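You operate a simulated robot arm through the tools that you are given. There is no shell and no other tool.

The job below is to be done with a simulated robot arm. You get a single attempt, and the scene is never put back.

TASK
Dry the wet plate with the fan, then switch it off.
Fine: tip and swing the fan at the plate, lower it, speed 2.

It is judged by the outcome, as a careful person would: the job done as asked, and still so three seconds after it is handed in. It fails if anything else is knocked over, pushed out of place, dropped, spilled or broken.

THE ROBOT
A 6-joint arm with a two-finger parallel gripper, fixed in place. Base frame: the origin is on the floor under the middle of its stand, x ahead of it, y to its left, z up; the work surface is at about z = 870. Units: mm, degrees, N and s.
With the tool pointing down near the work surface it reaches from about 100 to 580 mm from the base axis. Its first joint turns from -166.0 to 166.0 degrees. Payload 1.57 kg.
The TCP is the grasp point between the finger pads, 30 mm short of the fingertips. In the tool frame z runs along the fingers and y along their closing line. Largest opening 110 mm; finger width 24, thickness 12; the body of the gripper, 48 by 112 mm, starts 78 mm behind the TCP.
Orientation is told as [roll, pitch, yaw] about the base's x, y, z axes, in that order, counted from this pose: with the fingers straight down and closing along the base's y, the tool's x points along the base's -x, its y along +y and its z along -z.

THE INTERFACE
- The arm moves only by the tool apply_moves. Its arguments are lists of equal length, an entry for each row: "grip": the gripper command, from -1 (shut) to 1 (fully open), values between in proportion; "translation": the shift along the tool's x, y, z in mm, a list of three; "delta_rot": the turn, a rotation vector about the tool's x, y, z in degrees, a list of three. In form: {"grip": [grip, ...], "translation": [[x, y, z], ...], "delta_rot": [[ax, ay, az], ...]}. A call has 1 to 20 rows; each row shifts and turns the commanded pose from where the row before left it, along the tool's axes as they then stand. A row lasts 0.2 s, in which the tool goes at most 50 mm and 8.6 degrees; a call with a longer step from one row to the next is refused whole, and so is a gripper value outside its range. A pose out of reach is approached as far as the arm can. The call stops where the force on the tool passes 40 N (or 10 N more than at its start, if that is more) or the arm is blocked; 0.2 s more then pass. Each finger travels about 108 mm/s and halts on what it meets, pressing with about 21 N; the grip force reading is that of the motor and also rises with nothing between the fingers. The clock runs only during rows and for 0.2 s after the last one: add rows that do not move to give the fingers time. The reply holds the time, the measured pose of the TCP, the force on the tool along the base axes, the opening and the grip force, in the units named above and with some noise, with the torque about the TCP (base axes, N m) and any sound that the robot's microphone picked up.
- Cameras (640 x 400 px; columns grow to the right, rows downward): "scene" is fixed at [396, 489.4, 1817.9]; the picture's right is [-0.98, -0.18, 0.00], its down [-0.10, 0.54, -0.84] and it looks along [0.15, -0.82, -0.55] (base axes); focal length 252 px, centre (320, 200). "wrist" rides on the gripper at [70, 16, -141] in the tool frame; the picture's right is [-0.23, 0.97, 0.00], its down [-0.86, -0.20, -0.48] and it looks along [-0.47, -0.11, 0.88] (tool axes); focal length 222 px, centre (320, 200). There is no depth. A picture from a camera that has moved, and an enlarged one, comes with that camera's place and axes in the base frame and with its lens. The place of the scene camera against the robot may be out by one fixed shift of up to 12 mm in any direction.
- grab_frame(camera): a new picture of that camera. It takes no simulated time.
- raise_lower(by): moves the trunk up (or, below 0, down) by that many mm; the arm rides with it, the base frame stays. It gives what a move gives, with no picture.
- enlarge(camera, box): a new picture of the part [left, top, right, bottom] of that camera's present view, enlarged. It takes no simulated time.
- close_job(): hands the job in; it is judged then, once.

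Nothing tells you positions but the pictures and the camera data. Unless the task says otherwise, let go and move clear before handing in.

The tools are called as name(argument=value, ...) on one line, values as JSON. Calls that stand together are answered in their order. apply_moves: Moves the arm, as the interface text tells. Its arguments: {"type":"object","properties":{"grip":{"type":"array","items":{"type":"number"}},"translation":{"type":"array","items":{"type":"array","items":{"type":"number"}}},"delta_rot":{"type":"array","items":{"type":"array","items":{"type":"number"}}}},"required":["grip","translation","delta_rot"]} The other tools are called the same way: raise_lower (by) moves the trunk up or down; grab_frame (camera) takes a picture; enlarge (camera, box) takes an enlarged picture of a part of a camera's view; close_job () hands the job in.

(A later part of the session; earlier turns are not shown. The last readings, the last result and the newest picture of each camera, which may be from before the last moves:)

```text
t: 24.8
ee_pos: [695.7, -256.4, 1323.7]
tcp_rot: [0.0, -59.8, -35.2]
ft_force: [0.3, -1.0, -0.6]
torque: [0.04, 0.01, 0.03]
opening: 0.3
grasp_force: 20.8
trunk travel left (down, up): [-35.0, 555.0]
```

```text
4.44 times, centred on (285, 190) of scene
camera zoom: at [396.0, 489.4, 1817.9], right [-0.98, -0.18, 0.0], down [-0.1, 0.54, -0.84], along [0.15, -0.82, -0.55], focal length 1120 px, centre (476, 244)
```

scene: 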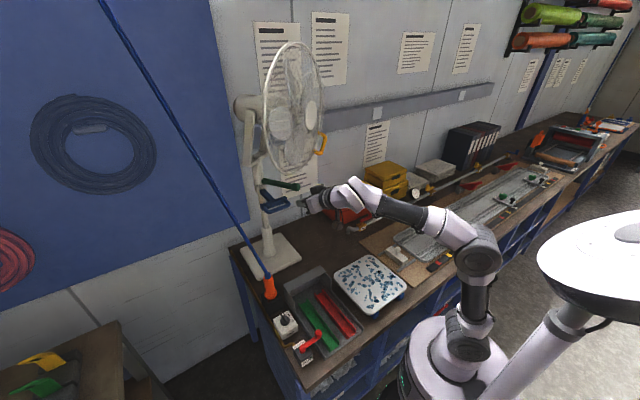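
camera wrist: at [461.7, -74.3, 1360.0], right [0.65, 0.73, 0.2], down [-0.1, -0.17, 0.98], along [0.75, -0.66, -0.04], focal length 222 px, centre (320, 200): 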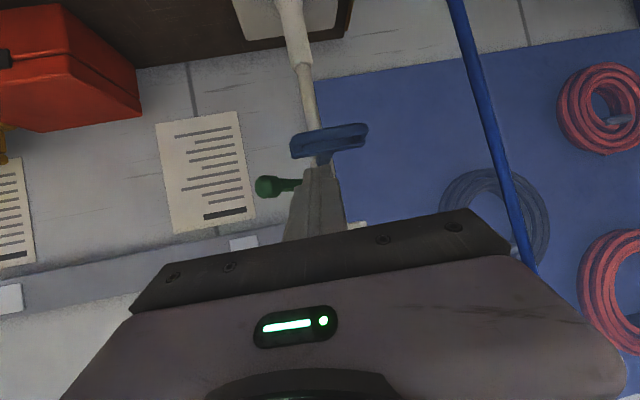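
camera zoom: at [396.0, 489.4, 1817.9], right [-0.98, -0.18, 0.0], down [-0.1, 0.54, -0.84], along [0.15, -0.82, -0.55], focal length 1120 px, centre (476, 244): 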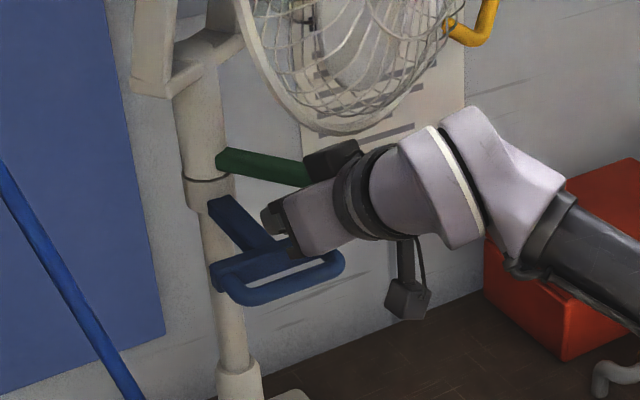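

The fingertips are over the crosspiece. I'll press down in small steps and watch the vertical force.

apply_moves(grip=[-1, -1, -1, -1, -1], translation=[[5.2, 0, 3], [5.2, 0, 3], [5.2, 0, 3], [5.2, 0, 3], [0, 0, 0]], delta_rot=[[0, 0, 0], [0, 0, 0], [0, 0, 0], [0, 0, 0], [0, 0, 0]])

enlarge(camera="scene", box=[225, 145, 345, 235])

```text
t: 26.0
ee_pos: [694.5, -255.8, 1301.5]
tcp_rot: [0.1, -60.0, -35.2]
ft_force: [1.3, -3.1, 12.1]
torque: [-0.17, -0.24, 0.12]
opening: 0.0
grasp_force: 20.7
trunk travel left (down, up): [-35.0, 555.0]
```

```text
4.44 times, centred on (285, 190) of scene
camera zoom: at [396.0, 489.4, 1817.9], right [-0.98, -0.18, 0.0], down [-0.1, 0.54, -0.84], along [0.15, -0.82, -0.55], focal length 1120 px, centre (476, 244)
```

zoom: 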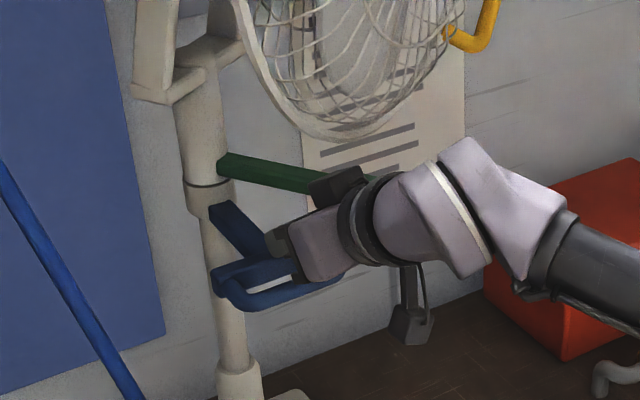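

The handle moves with about 12 N of downward force. I'll carry on pressing straight down.

apply_moves(grip=[-1, -1, -1, -1, -1, -1, -1, -1], translation=[[8.66, 0, 5], [8.66, 0, 5], [8.66, 0, 5], [8.66, 0, 5], [8.66, 0, 5], [8.66, 0, 5], [8.66, 0, 5], [0, 0, 0]], delta_rot=[[0, 0, 0], [0, 0, 0], [0, 0, 0], [0, 0, 0], [0, 0, 0], [0, 0, 0], [0, 0, 0], [0, 0, 0]])

enlarge(camera="scene", box=[205, 40, 345, 280])

enlarge(camera="scene", box=[225, 145, 345, 235])

```text
t: 27.8
ee_pos: [694.2, -255.5, 1230.7]
tcp_rot: [0.0, -59.7, -35.2]
ft_force: [0.9, 0.6, 2.4]
torque: [-0.02, -0.07, 0.02]
opening: 0.1
grasp_force: 21.0
trunk travel left (down, up): [-35.0, 555.0]
```

```text
1.67 times, centred on (275, 160) of scene
camera zoom: at [396.0, 489.4, 1817.9], right [-0.98, -0.18, 0.0], down [-0.1, 0.54, -0.84], along [0.15, -0.82, -0.55], focal length 420 px, centre (395, 267)
```

zoom: 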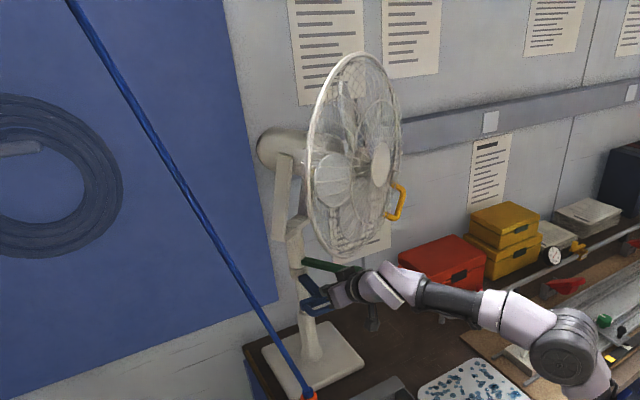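

```text
4.44 times, centred on (285, 190) of scene
camera zoom: at [396.0, 489.4, 1817.9], right [-0.98, -0.18, 0.0], down [-0.1, 0.54, -0.84], along [0.15, -0.82, -0.55], focal length 1120 px, centre (476, 244)
```

zoom: 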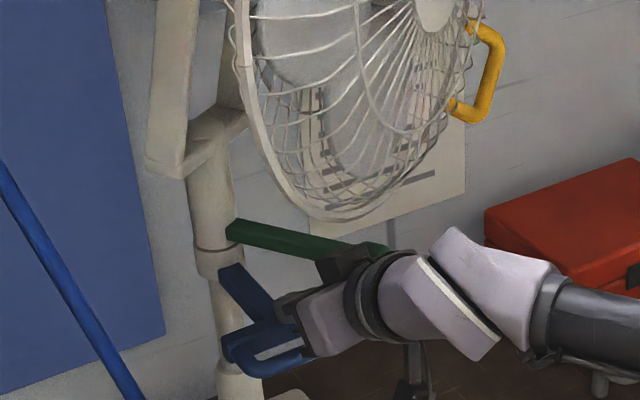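

The head has come down about 70 mm and stays pointed at the plate, with clearance to the hose and guard. I'll keep pressing down.

apply_moves(grip=[-1, -1, -1, -1, -1, -1, -1, -1], translation=[[8.66, 0, 5], [8.66, 0, 5], [8.66, 0, 5], [8.66, 0, 5], [8.66, 0, 5], [8.66, 0, 5], [8.66, 0, 5], [0, 0, 0]], delta_rot=[[0, 0, 0], [0, 0, 0], [0, 0, 0], [0, 0, 0], [0, 0, 0], [0, 0, 0], [0, 0, 0], [0, 0, 0]])

enlarge(camera="scene", box=[205, 40, 345, 280])

enlarge(camera="scene", box=[225, 165, 345, 255])

```text
t: 29.6
ee_pos: [694.6, -255.3, 1160.6]
tcp_rot: [-0.1, -59.7, -35.2]
ft_force: [1.9, 0.0, 3.8]
torque: [-0.04, -0.12, 0.04]
opening: 0.0
grasp_force: 21.2
trunk travel left (down, up): [-35.0, 555.0]
```

```text
1.67 times, centred on (275, 160) of scene
camera zoom: at [396.0, 489.4, 1817.9], right [-0.98, -0.18, 0.0], down [-0.1, 0.54, -0.84], along [0.15, -0.82, -0.55], focal length 420 px, centre (395, 267)
```

zoom: 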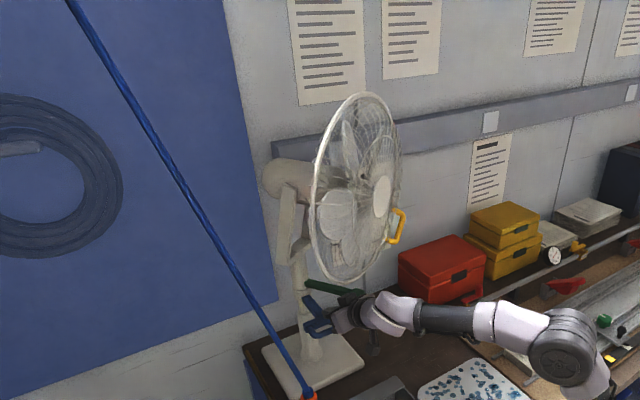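

```text
4.44 times, centred on (285, 210) of scene
camera zoom: at [396.0, 489.4, 1817.9], right [-0.98, -0.18, 0.0], down [-0.1, 0.54, -0.84], along [0.15, -0.82, -0.55], focal length 1120 px, centre (476, 156)
```

zoom: 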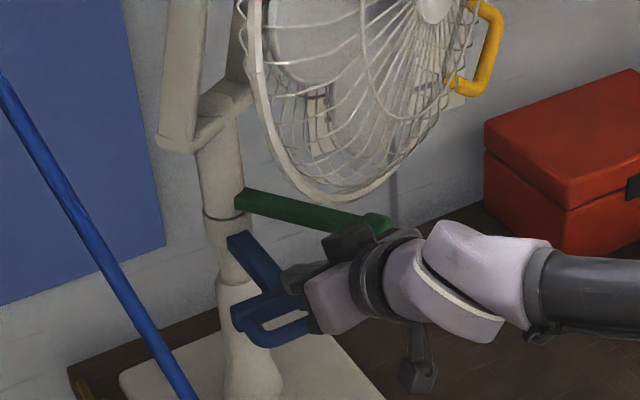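

The collar is close to the outer tube, about 140 mm down so far. I'll press on gently until it meets its stop or the force rises.

apply_moves(grip=[-1, -1, -1, -1, -1], translation=[[6.93, 0, 4], [6.93, 0, 4], [6.93, 0, 4], [5.2, 0, 3], [0, 0, 0]], delta_rot=[[0, 0, 0], [0, 0, 0], [0, 0, 0], [0, 0, 0], [0, 0, 0]])

enlarge(camera="scene", box=[225, 165, 345, 255])

```text
t: 30.8
ee_pos: [693.9, -254.5, 1128.1]
tcp_rot: [0.0, -59.9, -35.3]
ft_force: [-0.2, 0.5, -0.3]
torque: [-0.02, -0.01, -0.02]
opening: 0.0
grasp_force: 21.0
trunk travel left (down, up): [-35.0, 555.0]
```

```text
4.44 times, centred on (285, 210) of scene
camera zoom: at [396.0, 489.4, 1817.9], right [-0.98, -0.18, 0.0], down [-0.1, 0.54, -0.84], along [0.15, -0.82, -0.55], focal length 1120 px, centre (476, 156)
```

zoom: 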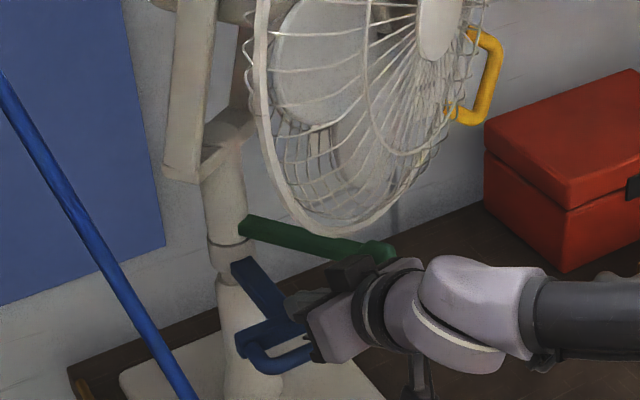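

The collar seems to be right at the outer tube. I'll press a little more to see whether it's at the stop.

apply_moves(grip=[-1, -1, -1, -1, -1], translation=[[4.33, 0, 2.5], [4.33, 0, 2.5], [4.33, 0, 2.5], [4.33, 0, 2.5], [0, 0, 0]], delta_rot=[[0, 0, 0], [0, 0, 0], [0, 0, 0], [0, 0, 0], [0, 0, 0]])

enlarge(camera="scene", box=[225, 165, 345, 255])

```text
t: 31.9
ee_pos: [695.7, -255.7, 1116.4]
tcp_rot: [0.2, -60.6, -35.1]
ft_force: [-3.7, 1.8, 8.7]
torque: [-0.06, -0.03, -0.02]
opening: 0.0
grasp_force: 20.9
trunk travel left (down, up): [-35.0, 555.0]
stopped in row 5: the force on the tool passed its limit at 43 N (the readings are from after the stop); the commanded pose is now the measured one
```

```text
4.44 times, centred on (285, 210) of scene
camera zoom: at [396.0, 489.4, 1817.9], right [-0.98, -0.18, 0.0], down [-0.1, 0.54, -0.84], along [0.15, -0.82, -0.55], focal length 1120 px, centre (476, 156)
```

zoom: 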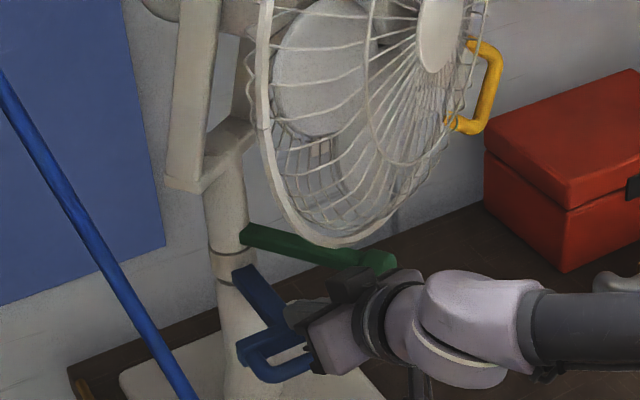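

The handle hit its lower stop with the collar seated on the tube, so the fan is fully lowered, about 187 mm. Next I'll lift the fingers off, back away, and look at the head for the tipping step.

apply_moves(grip=[-1, -1, -1, -1, -1, -1, -1, -1, -1], translation=[[-17.3, 0, -10], [-17.3, 0, -10], [0, 0, -35], [0, 0, -35], [0, 0, -40], [0, 0, -40], [0, 0, -40], [0, 0, -40], [0, 0, 0]], delta_rot=[[0, 0, 0], [0, 0, 0], [0, 0, 0], [0, 0, 0], [0, 0, 0], [0, 0, 0], [0, 0, 0], [0, 0, 0], [0, 0, 0]])

grab_frame(camera="wrist")

grab_frame(camera="scene")

```text
t: 33.9
ee_pos: [530.3, -139.2, 1271.2]
tcp_rot: [0.1, -60.5, -35.0]
ft_force: [-0.5, -0.4, -0.3]
torque: [-0.01, 0.04, -0.02]
opening: 0.0
grasp_force: 21.5
trunk travel left (down, up): [-35.0, 555.0]
```

```text
taken
camera wrist: at [411.0, -34.4, 1279.2], right [0.65, 0.73, 0.2], down [-0.11, -0.17, 0.98], along [0.75, -0.66, -0.03], focal length 222 px, centre (320, 200)
```

wrist: 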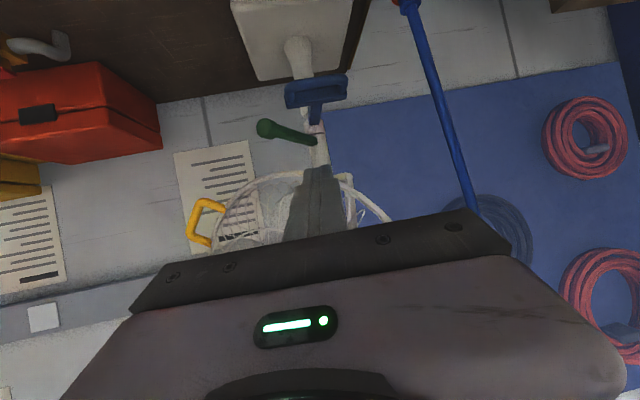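

```text
taken
```

scene: 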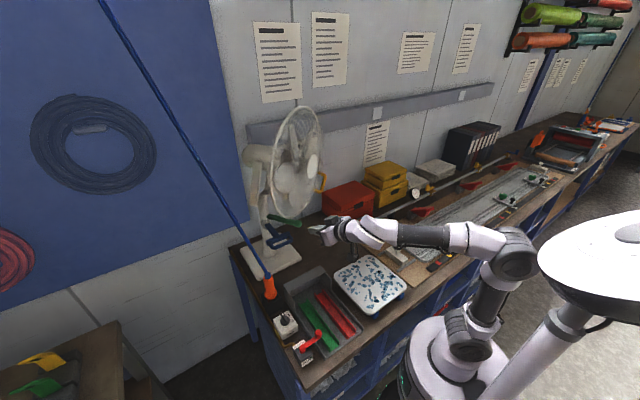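

The fan stays lowered and upright, with nothing disturbed. I'll zoom in to locate the yellow handle exactly.

enlarge(camera="wrist", box=[160, 160, 280, 270])

enlarge(camera="scene", box=[230, 90, 350, 250])

enlarge(camera="scene", box=[290, 150, 350, 210])

```text
3.64 times, centred on (220, 215) of wrist
camera zoom: at [411.0, -34.4, 1279.2], right [0.65, 0.73, 0.2], down [-0.11, -0.17, 0.98], along [0.75, -0.66, -0.03], focal length 808 px, centre (684, 146)
```

zoom: 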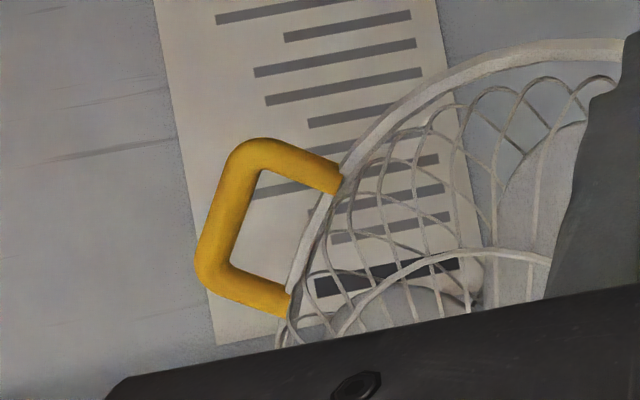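

```text
2.50 times, centred on (290, 170) of scene
camera zoom: at [396.0, 489.4, 1817.9], right [-0.98, -0.18, 0.0], down [-0.1, 0.54, -0.84], along [0.15, -0.82, -0.55], focal length 630 px, centre (395, 275)
```

zoom: 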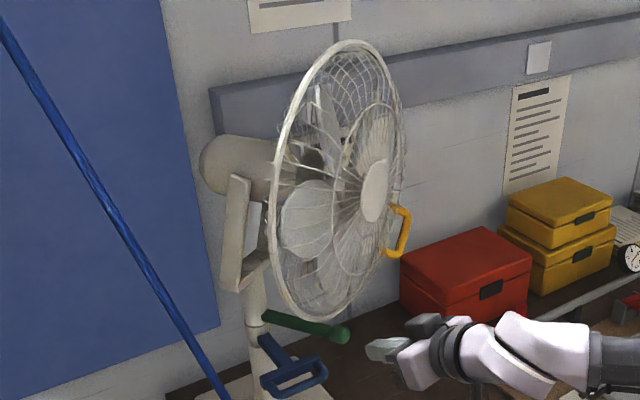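

```text
6.67 times, centred on (320, 180) of scene
camera zoom: at [396.0, 489.4, 1817.9], right [-0.98, -0.18, 0.0], down [-0.1, 0.54, -0.84], along [0.15, -0.82, -0.55], focal length 1681 px, centre (320, 333)
```

zoom: 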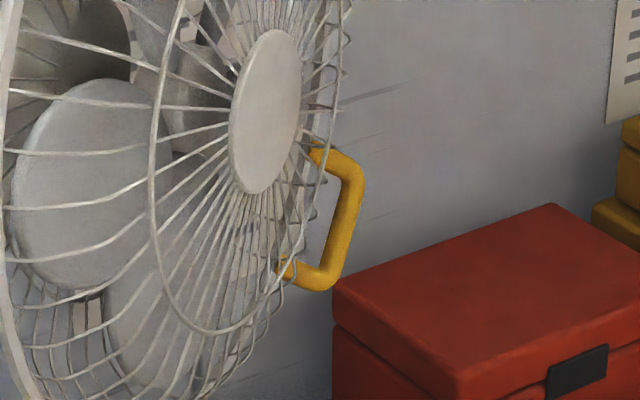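

The yellow bar runs from about (564, -450, 1231) to (561, -518, 1280), with its centre near (562, -484, 1256). Tipping should carry it back and down along an arc. I'll pull clear in front of the fan, reorient to about 50° downward, and raise the trunk some for reach.

apply_moves(grip=[-1, -1, -1, -1, -1, -1, -1, -1, -1, -1], translation=[[-11.8, -38.5, -14.2], [-11.8, -38.5, -14.2], [-11.8, -38.5, -14.2], [-11.8, -38.5, -14.2], [0, 0, 0], [0, 0, 0], [0, 0, 0], [0, 0, 0], [0, 0, 0], [0, 0, 0]], delta_rot=[[0, 0, 0], [0, 0, 0], [0, 0, 0], [0, 0, 0], [0, 6.8, 0], [0, 6.8, 0], [0, 6.8, 0], [-3.2, 0, -3.85], [-3.2, 0, -3.85], [0, 0, 0]])

raise_lower(by=80)

grab_frame(camera="wrist")

grab_frame(camera="scene")

```text
t: 36.1
ee_pos: [424.9, -251.0, 1338.5]
tcp_rot: [0.0, -40.1, -25.0]
ft_force: [-0.4, 0.7, 0.8]
torque: [-0.02, 0.01, 0.01]
opening: 0.0
grasp_force: 20.7
trunk travel left (down, up): [-35.0, 555.0]
```

```text
t: 37.3
ee_pos: [423.3, -252.0, 1418.3]
tcp_rot: [0.0, -40.0, -25.0]
ft_force: [0.4, -0.1, 0.7]
torque: [-0.01, 0.02, 0.0]
opening: 0.0
grasp_force: 20.9
trunk travel left (down, up): [-115.0, 475.0]
```

```text
taken
camera wrist: at [300.4, -176.1, 1481.2], right [0.57, 0.81, 0.15], down [0.23, -0.33, 0.92], along [0.79, -0.49, -0.37], focal length 222 px, centre (320, 200)
```

wrist: 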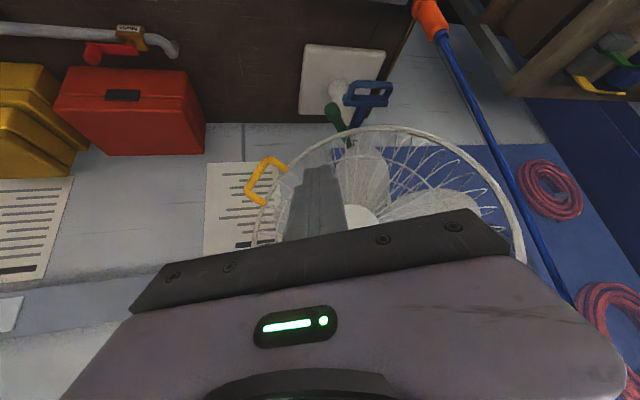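

```text
taken
```

scene: 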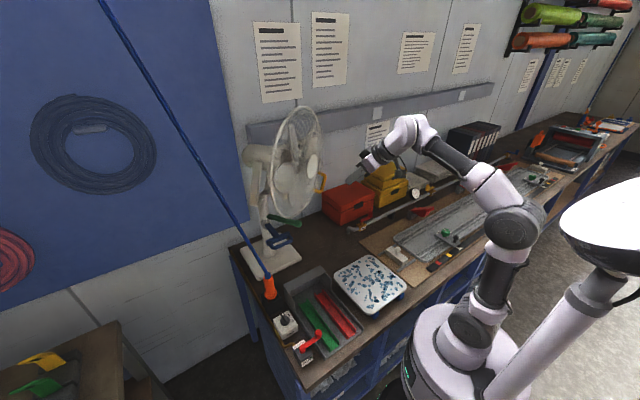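

Clear view of the yellow handle from the front. I'll refine its position with this second wrist view.

enlarge(camera="wrist", box=[220, 130, 340, 220])

```text
4.44 times, centred on (280, 175) of wrist
camera zoom: at [300.4, -176.1, 1481.2], right [0.57, 0.81, 0.15], down [0.23, -0.33, 0.92], along [0.79, -0.49, -0.37], focal length 987 px, centre (498, 311)
```

zoom: 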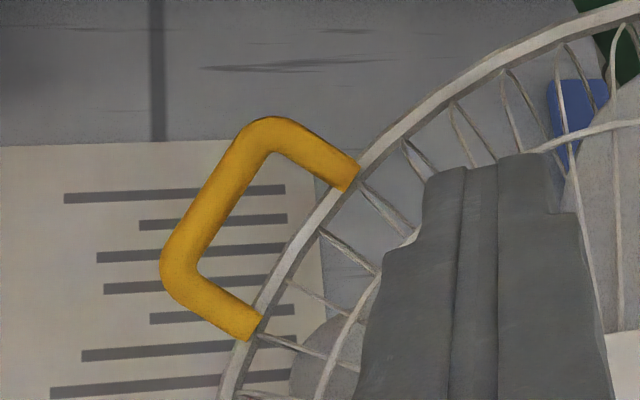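

Using the two wrist views, the yellow bar's centre comes out at about (560, -466, 1258), sloping about 49°. I'll move to 50 mm short of contact with it, with closed fingertips aimed at its middle.

apply_moves(grip=[-1, -1, -1, -1, -1, -1], translation=[[-12.4, -27.2, 34.5], [-12.4, -27.2, 34.5], [-12.4, -27.2, 34.5], [-12.4, -27.2, 34.5], [-12.4, -27.2, 34.5], [0, 0, 0]], delta_rot=[[0, 0, 0], [0, 0, 0], [0, 0, 0], [0, 0, 0], [0, 0, 0], [0, 0, 0]])

enlarge(camera="wrist", box=[220, 80, 420, 240])

enlarge(camera="scene", box=[230, 90, 390, 210])

```text
t: 38.7
ee_pos: [510.6, -445.7, 1327.6]
tcp_rot: [-0.1, -40.0, -25.0]
ft_force: [-0.3, 0.5, -0.2]
torque: [-0.02, 0.0, -0.01]
opening: 0.2
grasp_force: 20.7
trunk travel left (down, up): [-115.0, 475.0]
```

```text
2.50 times, centred on (320, 160) of wrist
camera zoom: at [387.2, -370.7, 1390.0], right [0.57, 0.81, 0.15], down [0.23, -0.33, 0.92], along [0.79, -0.49, -0.37], focal length 555 px, centre (320, 300)
```

zoom: 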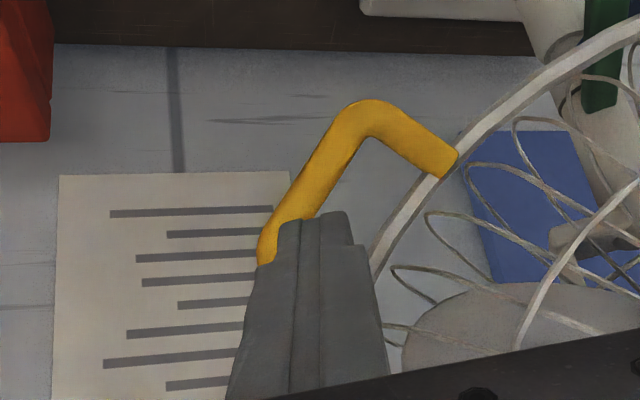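

```text
3.33 times, centred on (310, 150) of scene
camera zoom: at [396.0, 489.4, 1817.9], right [-0.98, -0.18, 0.0], down [-0.1, 0.54, -0.84], along [0.15, -0.82, -0.55], focal length 840 px, centre (353, 367)
```

zoom: 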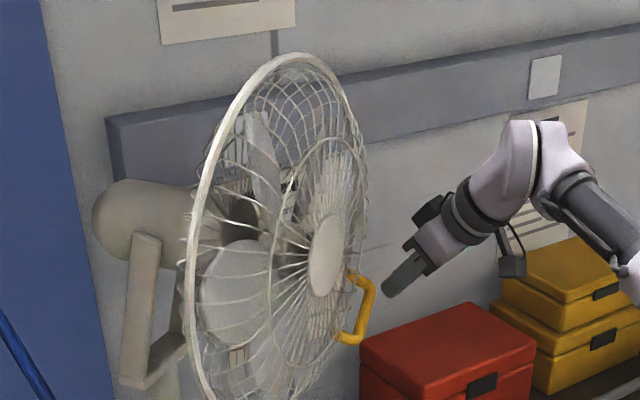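

The fingertips are pointed at the bar's centre within a few mm. I'll advance until just before contact.

apply_moves(grip=[-1, -1, -1, -1], translation=[[0, 0, 15], [0, 0, 15], [0, 0, 12], [0, 0, 0]], delta_rot=[[0, 0, 0], [0, 0, 0], [0, 0, 0], [0, 0, 0]])

enlarge(camera="wrist", box=[260, 120, 380, 220])

enlarge(camera="scene", box=[280, 140, 360, 200])

```text
t: 39.7
ee_pos: [535.3, -453.8, 1295.4]
tcp_rot: [0.0, -40.0, -25.0]
ft_force: [0.0, -0.3, -0.9]
torque: [0.0, 0.0, 0.01]
opening: 0.0
grasp_force: 20.9
trunk travel left (down, up): [-115.0, 475.0]
```

```text
4.00 times, centred on (320, 170) of wrist
camera zoom: at [411.3, -379.3, 1358.0], right [0.57, 0.81, 0.15], down [0.23, -0.33, 0.92], along [0.79, -0.49, -0.37], focal length 888 px, centre (320, 320)
```

zoom: 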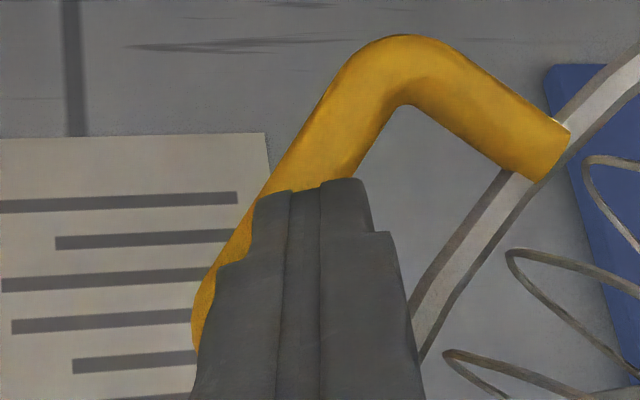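

```text
6.67 times, centred on (320, 170) of scene
camera zoom: at [396.0, 489.4, 1817.9], right [-0.98, -0.18, 0.0], down [-0.1, 0.54, -0.84], along [0.15, -0.82, -0.55], focal length 1681 px, centre (320, 400)
```

zoom: 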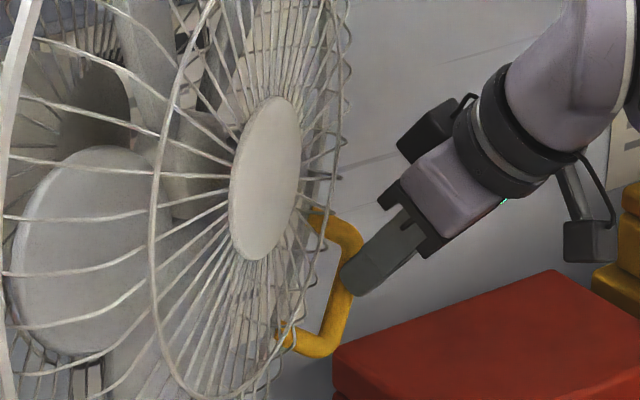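

The tips sit right over the middle of the bar with only a few mm gap. I'll push it along the first 10° of its tilt arc and check whether the head tips rather than swings.

apply_moves(grip=[-1, -1, -1, -1, -1, -1], translation=[[0, 0, 7], [-0.8, 1.5, 10], [-0.8, 1.5, 10], [-1.6, 1.6, 9.8], [-1.6, 1.6, 9.8], [0, 0, 0]], delta_rot=[[0, 0, 0], [0, 0, 0], [0, 0, 0], [0, 0, 0], [0, 0, 0], [0, 0, 0]])

enlarge(camera="wrist", box=[220, 80, 420, 240])

enlarge(camera="scene", box=[230, 90, 390, 210])

```text
t: 41.1
ee_pos: [565.7, -461.5, 1262.1]
tcp_rot: [0.2, -40.1, -25.0]
ft_force: [0.7, -0.6, 1.4]
torque: [-0.02, -0.01, -0.05]
opening: 0.0
grasp_force: 21.3
trunk travel left (down, up): [-115.0, 475.0]
```

```text
2.50 times, centred on (320, 160) of wrist
camera zoom: at [443.0, -385.9, 1323.5], right [0.57, 0.81, 0.15], down [0.23, -0.33, 0.92], along [0.79, -0.49, -0.37], focal length 555 px, centre (320, 300)
```

zoom: 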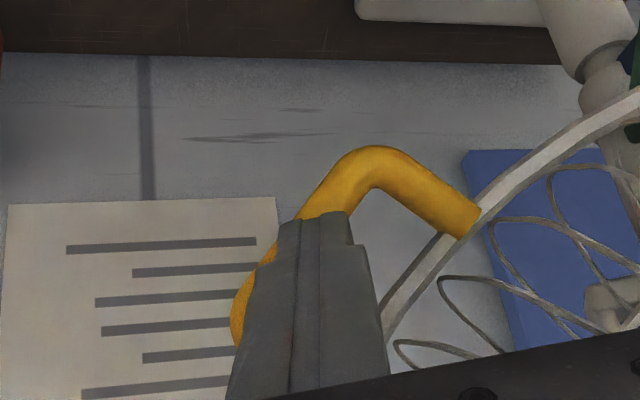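

```text
3.33 times, centred on (310, 150) of scene
camera zoom: at [396.0, 489.4, 1817.9], right [-0.98, -0.18, 0.0], down [-0.1, 0.54, -0.84], along [0.15, -0.82, -0.55], focal length 840 px, centre (353, 367)
```

zoom: 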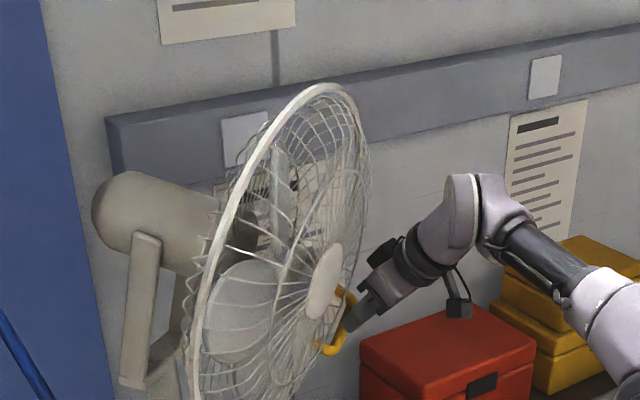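

The head tips cleanly about 10° with little force and no noticeable swing. I'll follow the arc on to about 30°, levelling the tool as I go.

apply_moves(grip=[-1, -1, -1, -1, -1, -1, -1, -1, -1], translation=[[-0.85, 1.72, 9.7], [-0.85, 1.72, 9.7], [-0.87, 1.82, 9.7], [-0.87, 1.82, 9.7], [-0.91, 1.92, 9.65], [-0.91, 1.92, 9.65], [-0.83, 1.93, 9.65], [-0.83, 1.93, 9.65], [0, 0, 0]], delta_rot=[[0, -2.5, 0], [0, -2.5, 0], [0, -2.5, 0], [0, -2.5, 0], [0, -2.5, 0], [0, -2.5, 0], [0, -2.5, 0], [0, -2.5, 0], [0, 0, 0]])

enlarge(camera="wrist", box=[220, 80, 420, 240])

enlarge(camera="scene", box=[230, 90, 390, 210])

```text
t: 43.1
ee_pos: [630.8, -474.2, 1215.9]
tcp_rot: [0.0, -60.0, -24.9]
ft_force: [-0.6, 1.2, 1.6]
torque: [0.01, -0.01, 0.07]
opening: 0.0
grasp_force: 21.2
trunk travel left (down, up): [-115.0, 475.0]
```

```text
2.50 times, centred on (320, 160) of wrist
camera zoom: at [495.0, -393.7, 1225.1], right [0.51, 0.83, 0.2], down [-0.07, -0.19, 0.98], along [0.85, -0.52, -0.04], focal length 555 px, centre (320, 300)
```

zoom: 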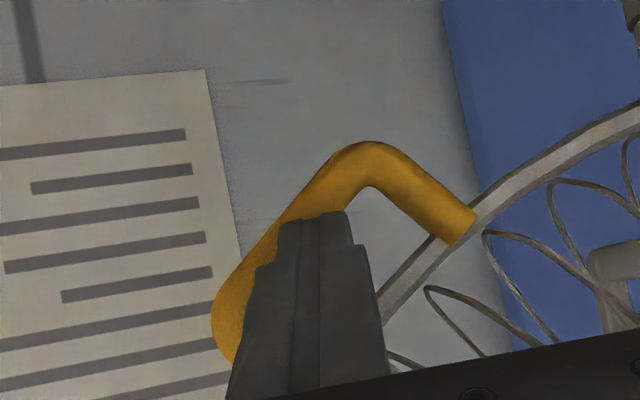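

```text
3.33 times, centred on (310, 150) of scene
camera zoom: at [396.0, 489.4, 1817.9], right [-0.98, -0.18, 0.0], down [-0.1, 0.54, -0.84], along [0.15, -0.82, -0.55], focal length 840 px, centre (353, 367)
```

zoom: 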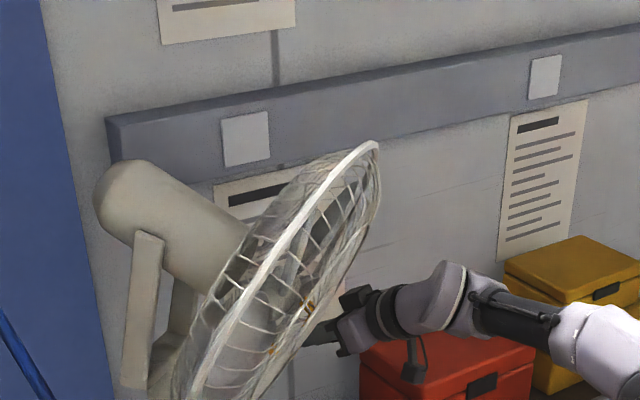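

The head follows nicely, now tipped about 30°. I'll look at the whole scene before continuing.

grab_frame(camera="scene")

enlarge(camera="scene", box=[230, 130, 350, 250])

```text
taken
```

scene: 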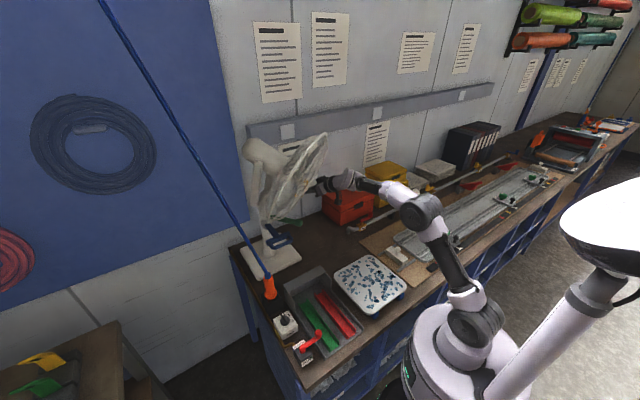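

```text
3.33 times, centred on (290, 190) of scene
camera zoom: at [396.0, 489.4, 1817.9], right [-0.98, -0.18, 0.0], down [-0.1, 0.54, -0.84], along [0.15, -0.82, -0.55], focal length 840 px, centre (420, 233)
```

zoom: 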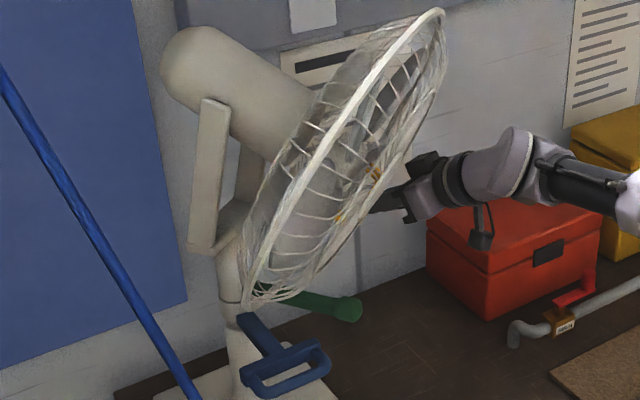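

The guard's lower edge is getting close to the collar and green lever, so I'll continue in smaller steps and watch the force.

apply_moves(grip=[-1, -1, -1, -1], translation=[[-0.6, 1.35, 6.4], [-0.6, 1.35, 6.4], [-0.6, 1.35, 6.4], [0, 0, 0]], delta_rot=[[0, -1.67, 0], [0, -1.67, 0], [0, -1.67, 0], [0, 0, 0]])

enlarge(camera="scene", box=[230, 130, 350, 250])

enlarge(camera="scene", box=[240, 190, 300, 250])

grab_frame(camera="wrist")

```text
t: 44.1
ee_pos: [649.2, -479.6, 1207.8]
tcp_rot: [0.1, -65.0, -25.1]
ft_force: [-3.2, -1.6, -3.4]
torque: [-0.09, -0.33, 0.11]
opening: 0.0
grasp_force: 20.8
trunk travel left (down, up): [-115.0, 475.0]
```

```text
3.33 times, centred on (290, 190) of scene
camera zoom: at [396.0, 489.4, 1817.9], right [-0.98, -0.18, 0.0], down [-0.1, 0.54, -0.84], along [0.15, -0.82, -0.55], focal length 840 px, centre (420, 233)
```

zoom: 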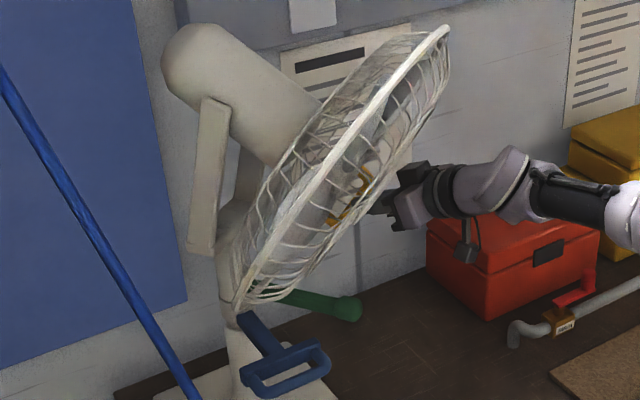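

```text
6.67 times, centred on (270, 220) of scene
camera zoom: at [396.0, 489.4, 1817.9], right [-0.98, -0.18, 0.0], down [-0.1, 0.54, -0.84], along [0.15, -0.82, -0.55], focal length 1681 px, centre (653, 67)
```

zoom: 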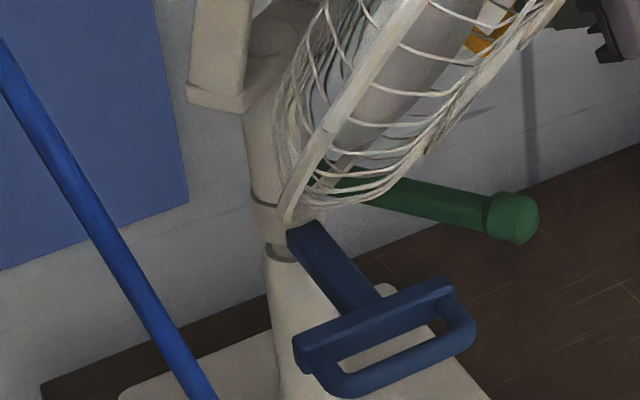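

```text
taken
camera wrist: at [512.7, -397.3, 1203.2], right [0.5, 0.84, 0.21], down [-0.15, -0.15, 0.98], along [0.85, -0.52, 0.05], focal length 222 px, centre (320, 200)
```

wrist: 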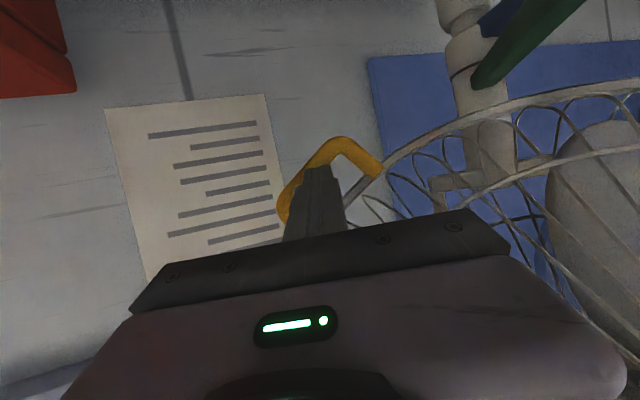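

The force is still small. I'll check the gap between the guard rim, the green lever, and the post from the wrist camera.

enlarge(camera="wrist", box=[400, 0, 640, 200])

enlarge(camera="wrist", box=[250, 110, 410, 230])

```text
2.00 times, centred on (520, 100) of wrist
camera zoom: at [512.7, -397.3, 1203.2], right [0.5, 0.84, 0.21], down [-0.15, -0.15, 0.98], along [0.85, -0.52, 0.05], focal length 444 px, centre (-80, 400)
```

zoom: 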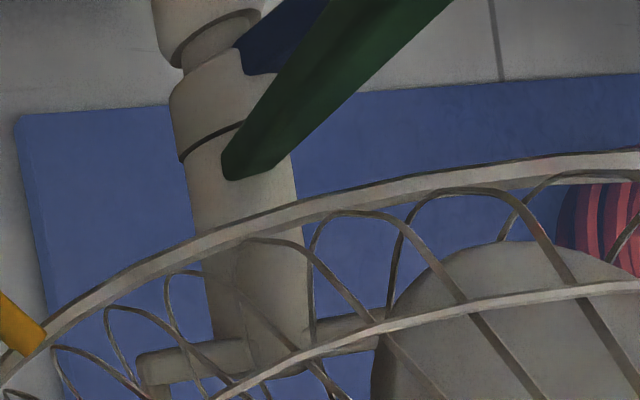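

```text
3.33 times, centred on (330, 170) of wrist
camera zoom: at [512.7, -397.3, 1203.2], right [0.5, 0.84, 0.21], down [-0.15, -0.15, 0.98], along [0.85, -0.52, 0.05], focal length 740 px, centre (287, 300)
```

zoom: 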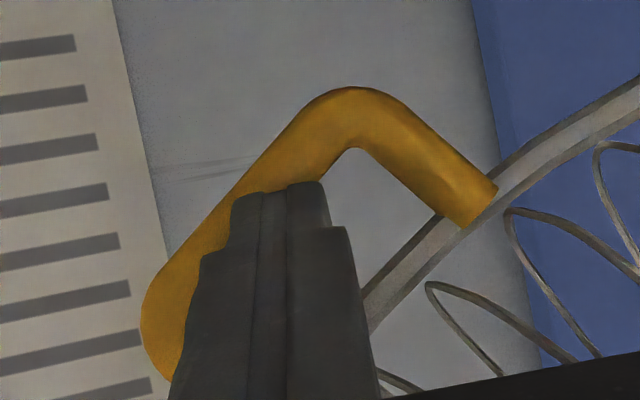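

The rim passes above the green lever with a gap and the tips are still centred on the yellow bar. I'll continue another 5°.

apply_moves(grip=[-1, -1, -1, -1], translation=[[-1.0, 1.36, 6.4], [-1.0, 1.36, 6.4], [-1.0, 1.36, 6.4], [0, 0, 0]], delta_rot=[[0, -1.0, 0], [0, -1.0, 0], [0, -1.0, 0], [0, 0, 0]])

enlarge(camera="scene", box=[230, 130, 350, 250])

grab_frame(camera="wrist")

```text
t: 45.1
ee_pos: [663.4, -485.7, 1205.8]
tcp_rot: [0.5, -68.1, -25.4]
ft_force: [-28.2, -9.4, -7.7]
torque: [0.39, -2.37, 1.57]
opening: 0.0
grasp_force: 21.3
trunk travel left (down, up): [-115.0, 475.0]
```

```text
3.33 times, centred on (290, 190) of scene
camera zoom: at [396.0, 489.4, 1817.9], right [-0.98, -0.18, 0.0], down [-0.1, 0.54, -0.84], along [0.15, -0.82, -0.55], focal length 840 px, centre (420, 233)
```

zoom: 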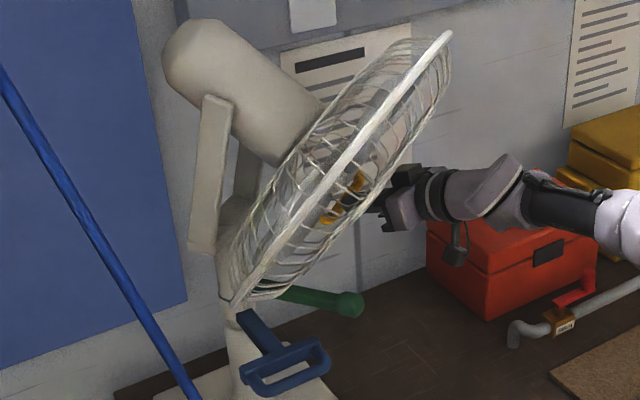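

```text
taken
camera wrist: at [528.4, -403.6, 1192.4], right [0.49, 0.85, 0.21], down [-0.2, -0.13, 0.97], along [0.85, -0.52, 0.11], focal length 222 px, centre (320, 200)
```

wrist: 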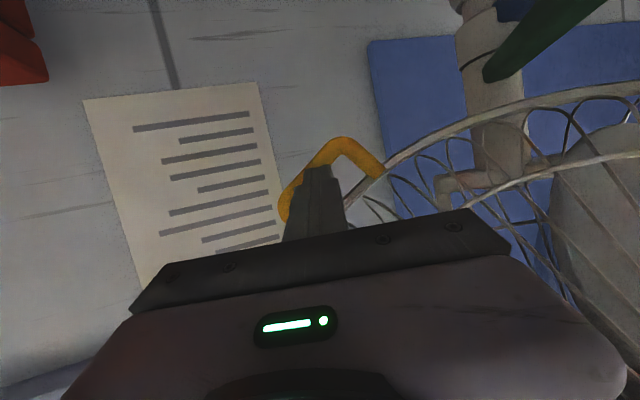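

The force jumped to about 28 N, so the head is at its tilt stop. I'll back straight off the handle now and then assess where the fan points.

apply_moves(grip=[-1, -1, -1, -1, -1, -1], translation=[[0, 0, -10], [0, 0, -30], [0, 0, -40], [0, 0, -40], [0, 0, -40], [0, 0, 0]], delta_rot=[[0, 0, 0], [0, 0, 0], [0, 0, 0], [0, 0, 0], [0, 0, 0], [0, 0, 0]])

grab_frame(camera="scene")

enlarge(camera="scene", box=[230, 130, 350, 250])

grab_frame(camera="wrist")

```text
t: 46.5
ee_pos: [530.6, -417.4, 1264.1]
tcp_rot: [0.1, -68.1, -25.1]
ft_force: [-0.3, -0.3, 0.4]
torque: [-0.01, 0.0, -0.01]
opening: 0.2
grasp_force: 21.3
trunk travel left (down, up): [-115.0, 475.0]
```

```text
taken
```

scene: 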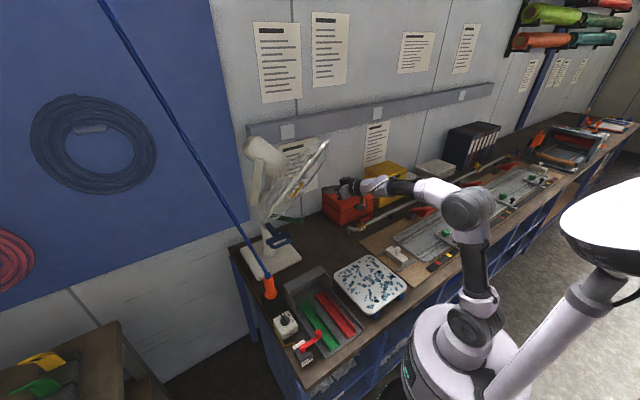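

```text
3.33 times, centred on (290, 190) of scene
camera zoom: at [396.0, 489.4, 1817.9], right [-0.98, -0.18, 0.0], down [-0.1, 0.54, -0.84], along [0.15, -0.82, -0.55], focal length 840 px, centre (420, 233)
```

zoom: 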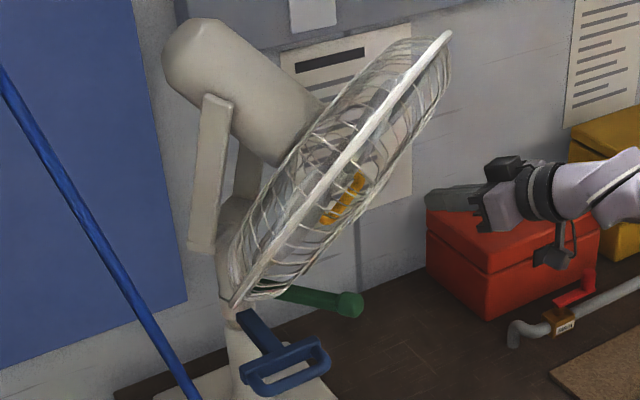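

```text
taken
camera wrist: at [396.6, -335.7, 1251.3], right [0.49, 0.85, 0.21], down [-0.2, -0.13, 0.97], along [0.85, -0.52, 0.1], focal length 222 px, centre (320, 200)
```

wrist: 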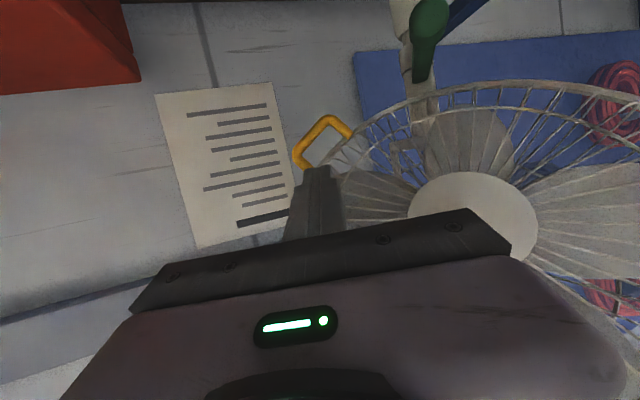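

The swing barely changed and the head is tipped well down. I'll measure the tilt and aim carefully from closer pictures.

enlarge(camera="scene", box=[235, 130, 335, 210])

enlarge(camera="wrist", box=[280, 40, 640, 300])

```text
5.00 times, centred on (285, 170) of scene
camera zoom: at [396.0, 489.4, 1817.9], right [-0.98, -0.18, 0.0], down [-0.1, 0.54, -0.84], along [0.15, -0.82, -0.55], focal length 1260 px, centre (495, 350)
```

zoom: 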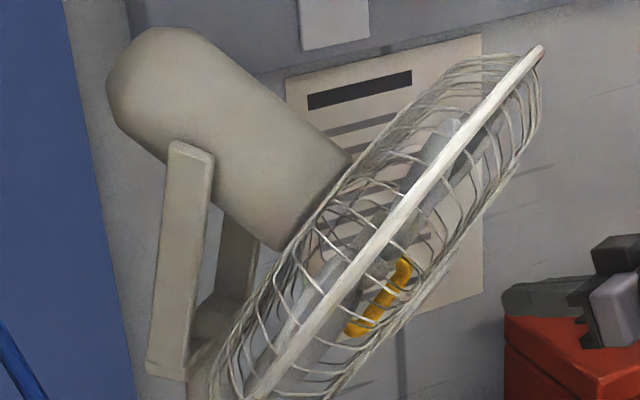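

```text
1.54 times, centred on (460, 170) of wrist
camera zoom: at [396.6, -335.7, 1251.3], right [0.49, 0.85, 0.21], down [-0.2, -0.13, 0.97], along [0.85, -0.52, 0.1], focal length 342 px, centre (105, 246)
```

zoom: 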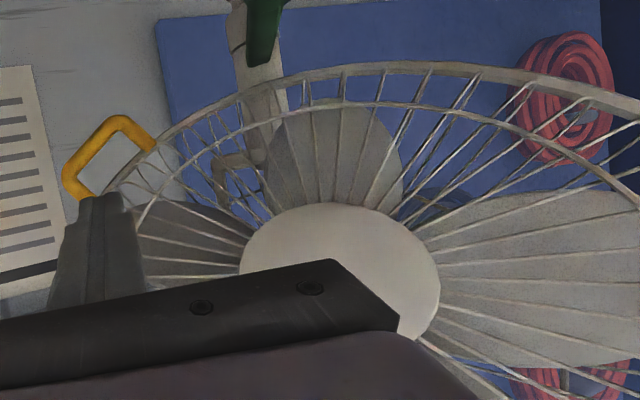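

The tilt reads about 36° and the aim is close to the plate's bearing. I want to see whether the guard or a stop is limiting the tilt, so I'll move round to the +y side to look at the gap near the post.

apply_moves(grip=[-1, -1, -1, -1, -1, -1, -1, -1, -1, -1, -1, -1], translation=[[14.5, 31.1, -26.9], [14.5, 31.1, -26.9], [14.5, 31.1, -26.9], [14.5, 31.1, -26.9], [14.5, 31.1, -26.9], [14.5, 31.1, -26.9], [14.5, 31.1, -26.9], [0, 0, 0], [0, 0, 0], [0, 0, 0], [0, 0, 0], [0, 0, 0]], delta_rot=[[0, 0, 0], [0, 0, 0], [0, 0, 0], [0, 0, 0], [0, 0, 0], [0, 0, 0], [0, 0, 0], [0, 8, 0], [5.8, 0, 3.3], [5.8, 0, 3.3], [5.8, 0, 3.3], [0, 0, 0]])

grab_frame(camera="wrist")

grab_frame(camera="scene")

```text
t: 49.1
ee_pos: [338.8, -297.7, 1170.7]
tcp_rot: [3.9, -63.0, -46.7]
ft_force: [-0.6, 0.3, 0.6]
torque: [0.02, -0.02, 0.01]
opening: 0.0
grasp_force: 20.8
out of reach, approached as far as the arm can: row 6, 7, 8, 9, 10, 11
trunk travel left (down, up): [-115.0, 475.0]
```

```text
taken
camera wrist: at [235.4, -177.2, 1171.9], right [0.74, 0.64, 0.23], down [-0.19, -0.14, 0.97], along [0.65, -0.76, 0.01], focal length 222 px, centre (320, 200)
```

wrist: 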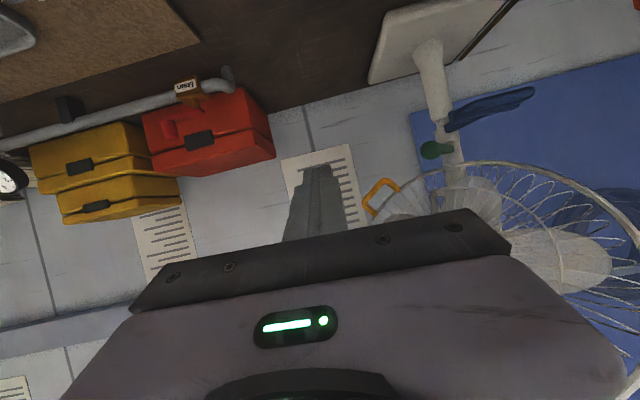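

```text
taken
```

scene: 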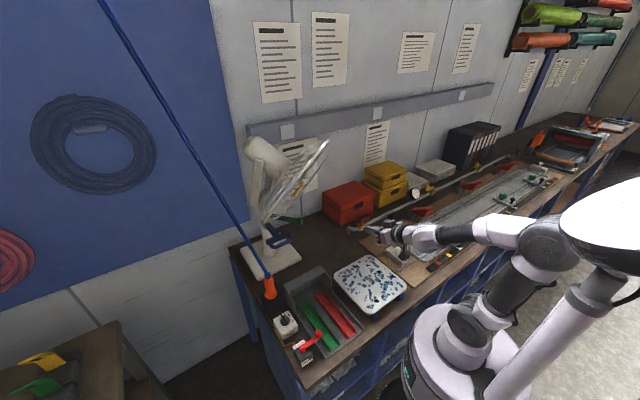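

The wrist passed near its singular alignment again, and the arm is now at (339, -298, 1171), clear of everything. I'll point the tool further down first and then move over to the +y side.

apply_moves(grip=[-1, -1, -1, -1, -1, -1], translation=[[0, 0, 0], [0, 0, 0], [0, 0, 0], [0, 0, 0], [0, 0, 0], [0, 0, 0]], delta_rot=[[0, 4, 0], [0, 4, 0], [0, 4, 0], [0, 4, 0], [0, 4, 0], [0, 0, 0]])

raise_lower(by=80)

```text
t: 50.5
ee_pos: [356.6, -287.5, 1171.5]
tcp_rot: [8.4, -56.1, -46.5]
ft_force: [0.4, 0.3, 0.1]
torque: [0.02, 0.02, -0.04]
opening: 0.0
grasp_force: 21.0
out of reach, approached as far as the arm can: row 1, 2, 3, 4, 5
trunk travel left (down, up): [-115.0, 475.0]
```

```text
t: 51.7
ee_pos: [356.7, -287.4, 1250.4]
tcp_rot: [8.5, -56.2, -46.5]
ft_force: [-0.5, 0.3, 0.0]
torque: [-0.01, -0.02, 0.01]
opening: 0.1
grasp_force: 20.9
trunk travel left (down, up): [-195.0, 395.0]
```

I'll now slide the gripper over to the +y side, toward where I can see the post and later reach the dial.

apply_moves(grip=[-1, -1, -1, -1, -1, -1, -1, -1], translation=[[-1.8, 40.3, -4.3], [-1.8, 40.3, -4.3], [-1.8, 40.3, -4.3], [-1.8, 40.3, -4.3], [-1.8, 40.3, -4.3], [-1.8, 40.3, -4.3], [-1.8, 40.3, -4.3], [0, 0, 0]], delta_rot=[[0, 0, 0], [0, 0, 0], [0, 0, 0], [0, 0, 0], [0, 0, 0], [0, 0, 0], [0, 0, 0], [0, 0, 0]])

grab_frame(camera="wrist")

grab_frame(camera="scene")

```text
t: 53.5
ee_pos: [520.1, -60.5, 1301.2]
tcp_rot: [8.5, -56.2, -46.5]
ft_force: [-0.1, -0.1, 1.1]
torque: [0.02, 0.01, -0.01]
opening: 0.0
grasp_force: 21.1
out of reach, approached as far as the arm can: row 1
trunk travel left (down, up): [-195.0, 395.0]
```

```text
taken
camera wrist: at [407.9, 51.4, 1322.1], right [0.7, 0.66, 0.27], down [-0.12, -0.26, 0.96], along [0.7, -0.71, -0.11], focal length 222 px, centre (320, 200)
```

wrist: 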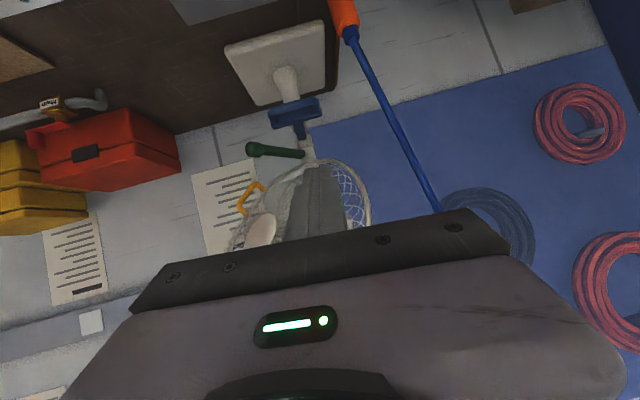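

```text
taken
```

scene: 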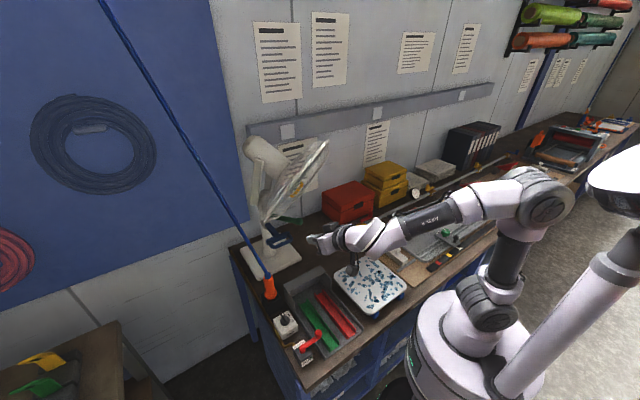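

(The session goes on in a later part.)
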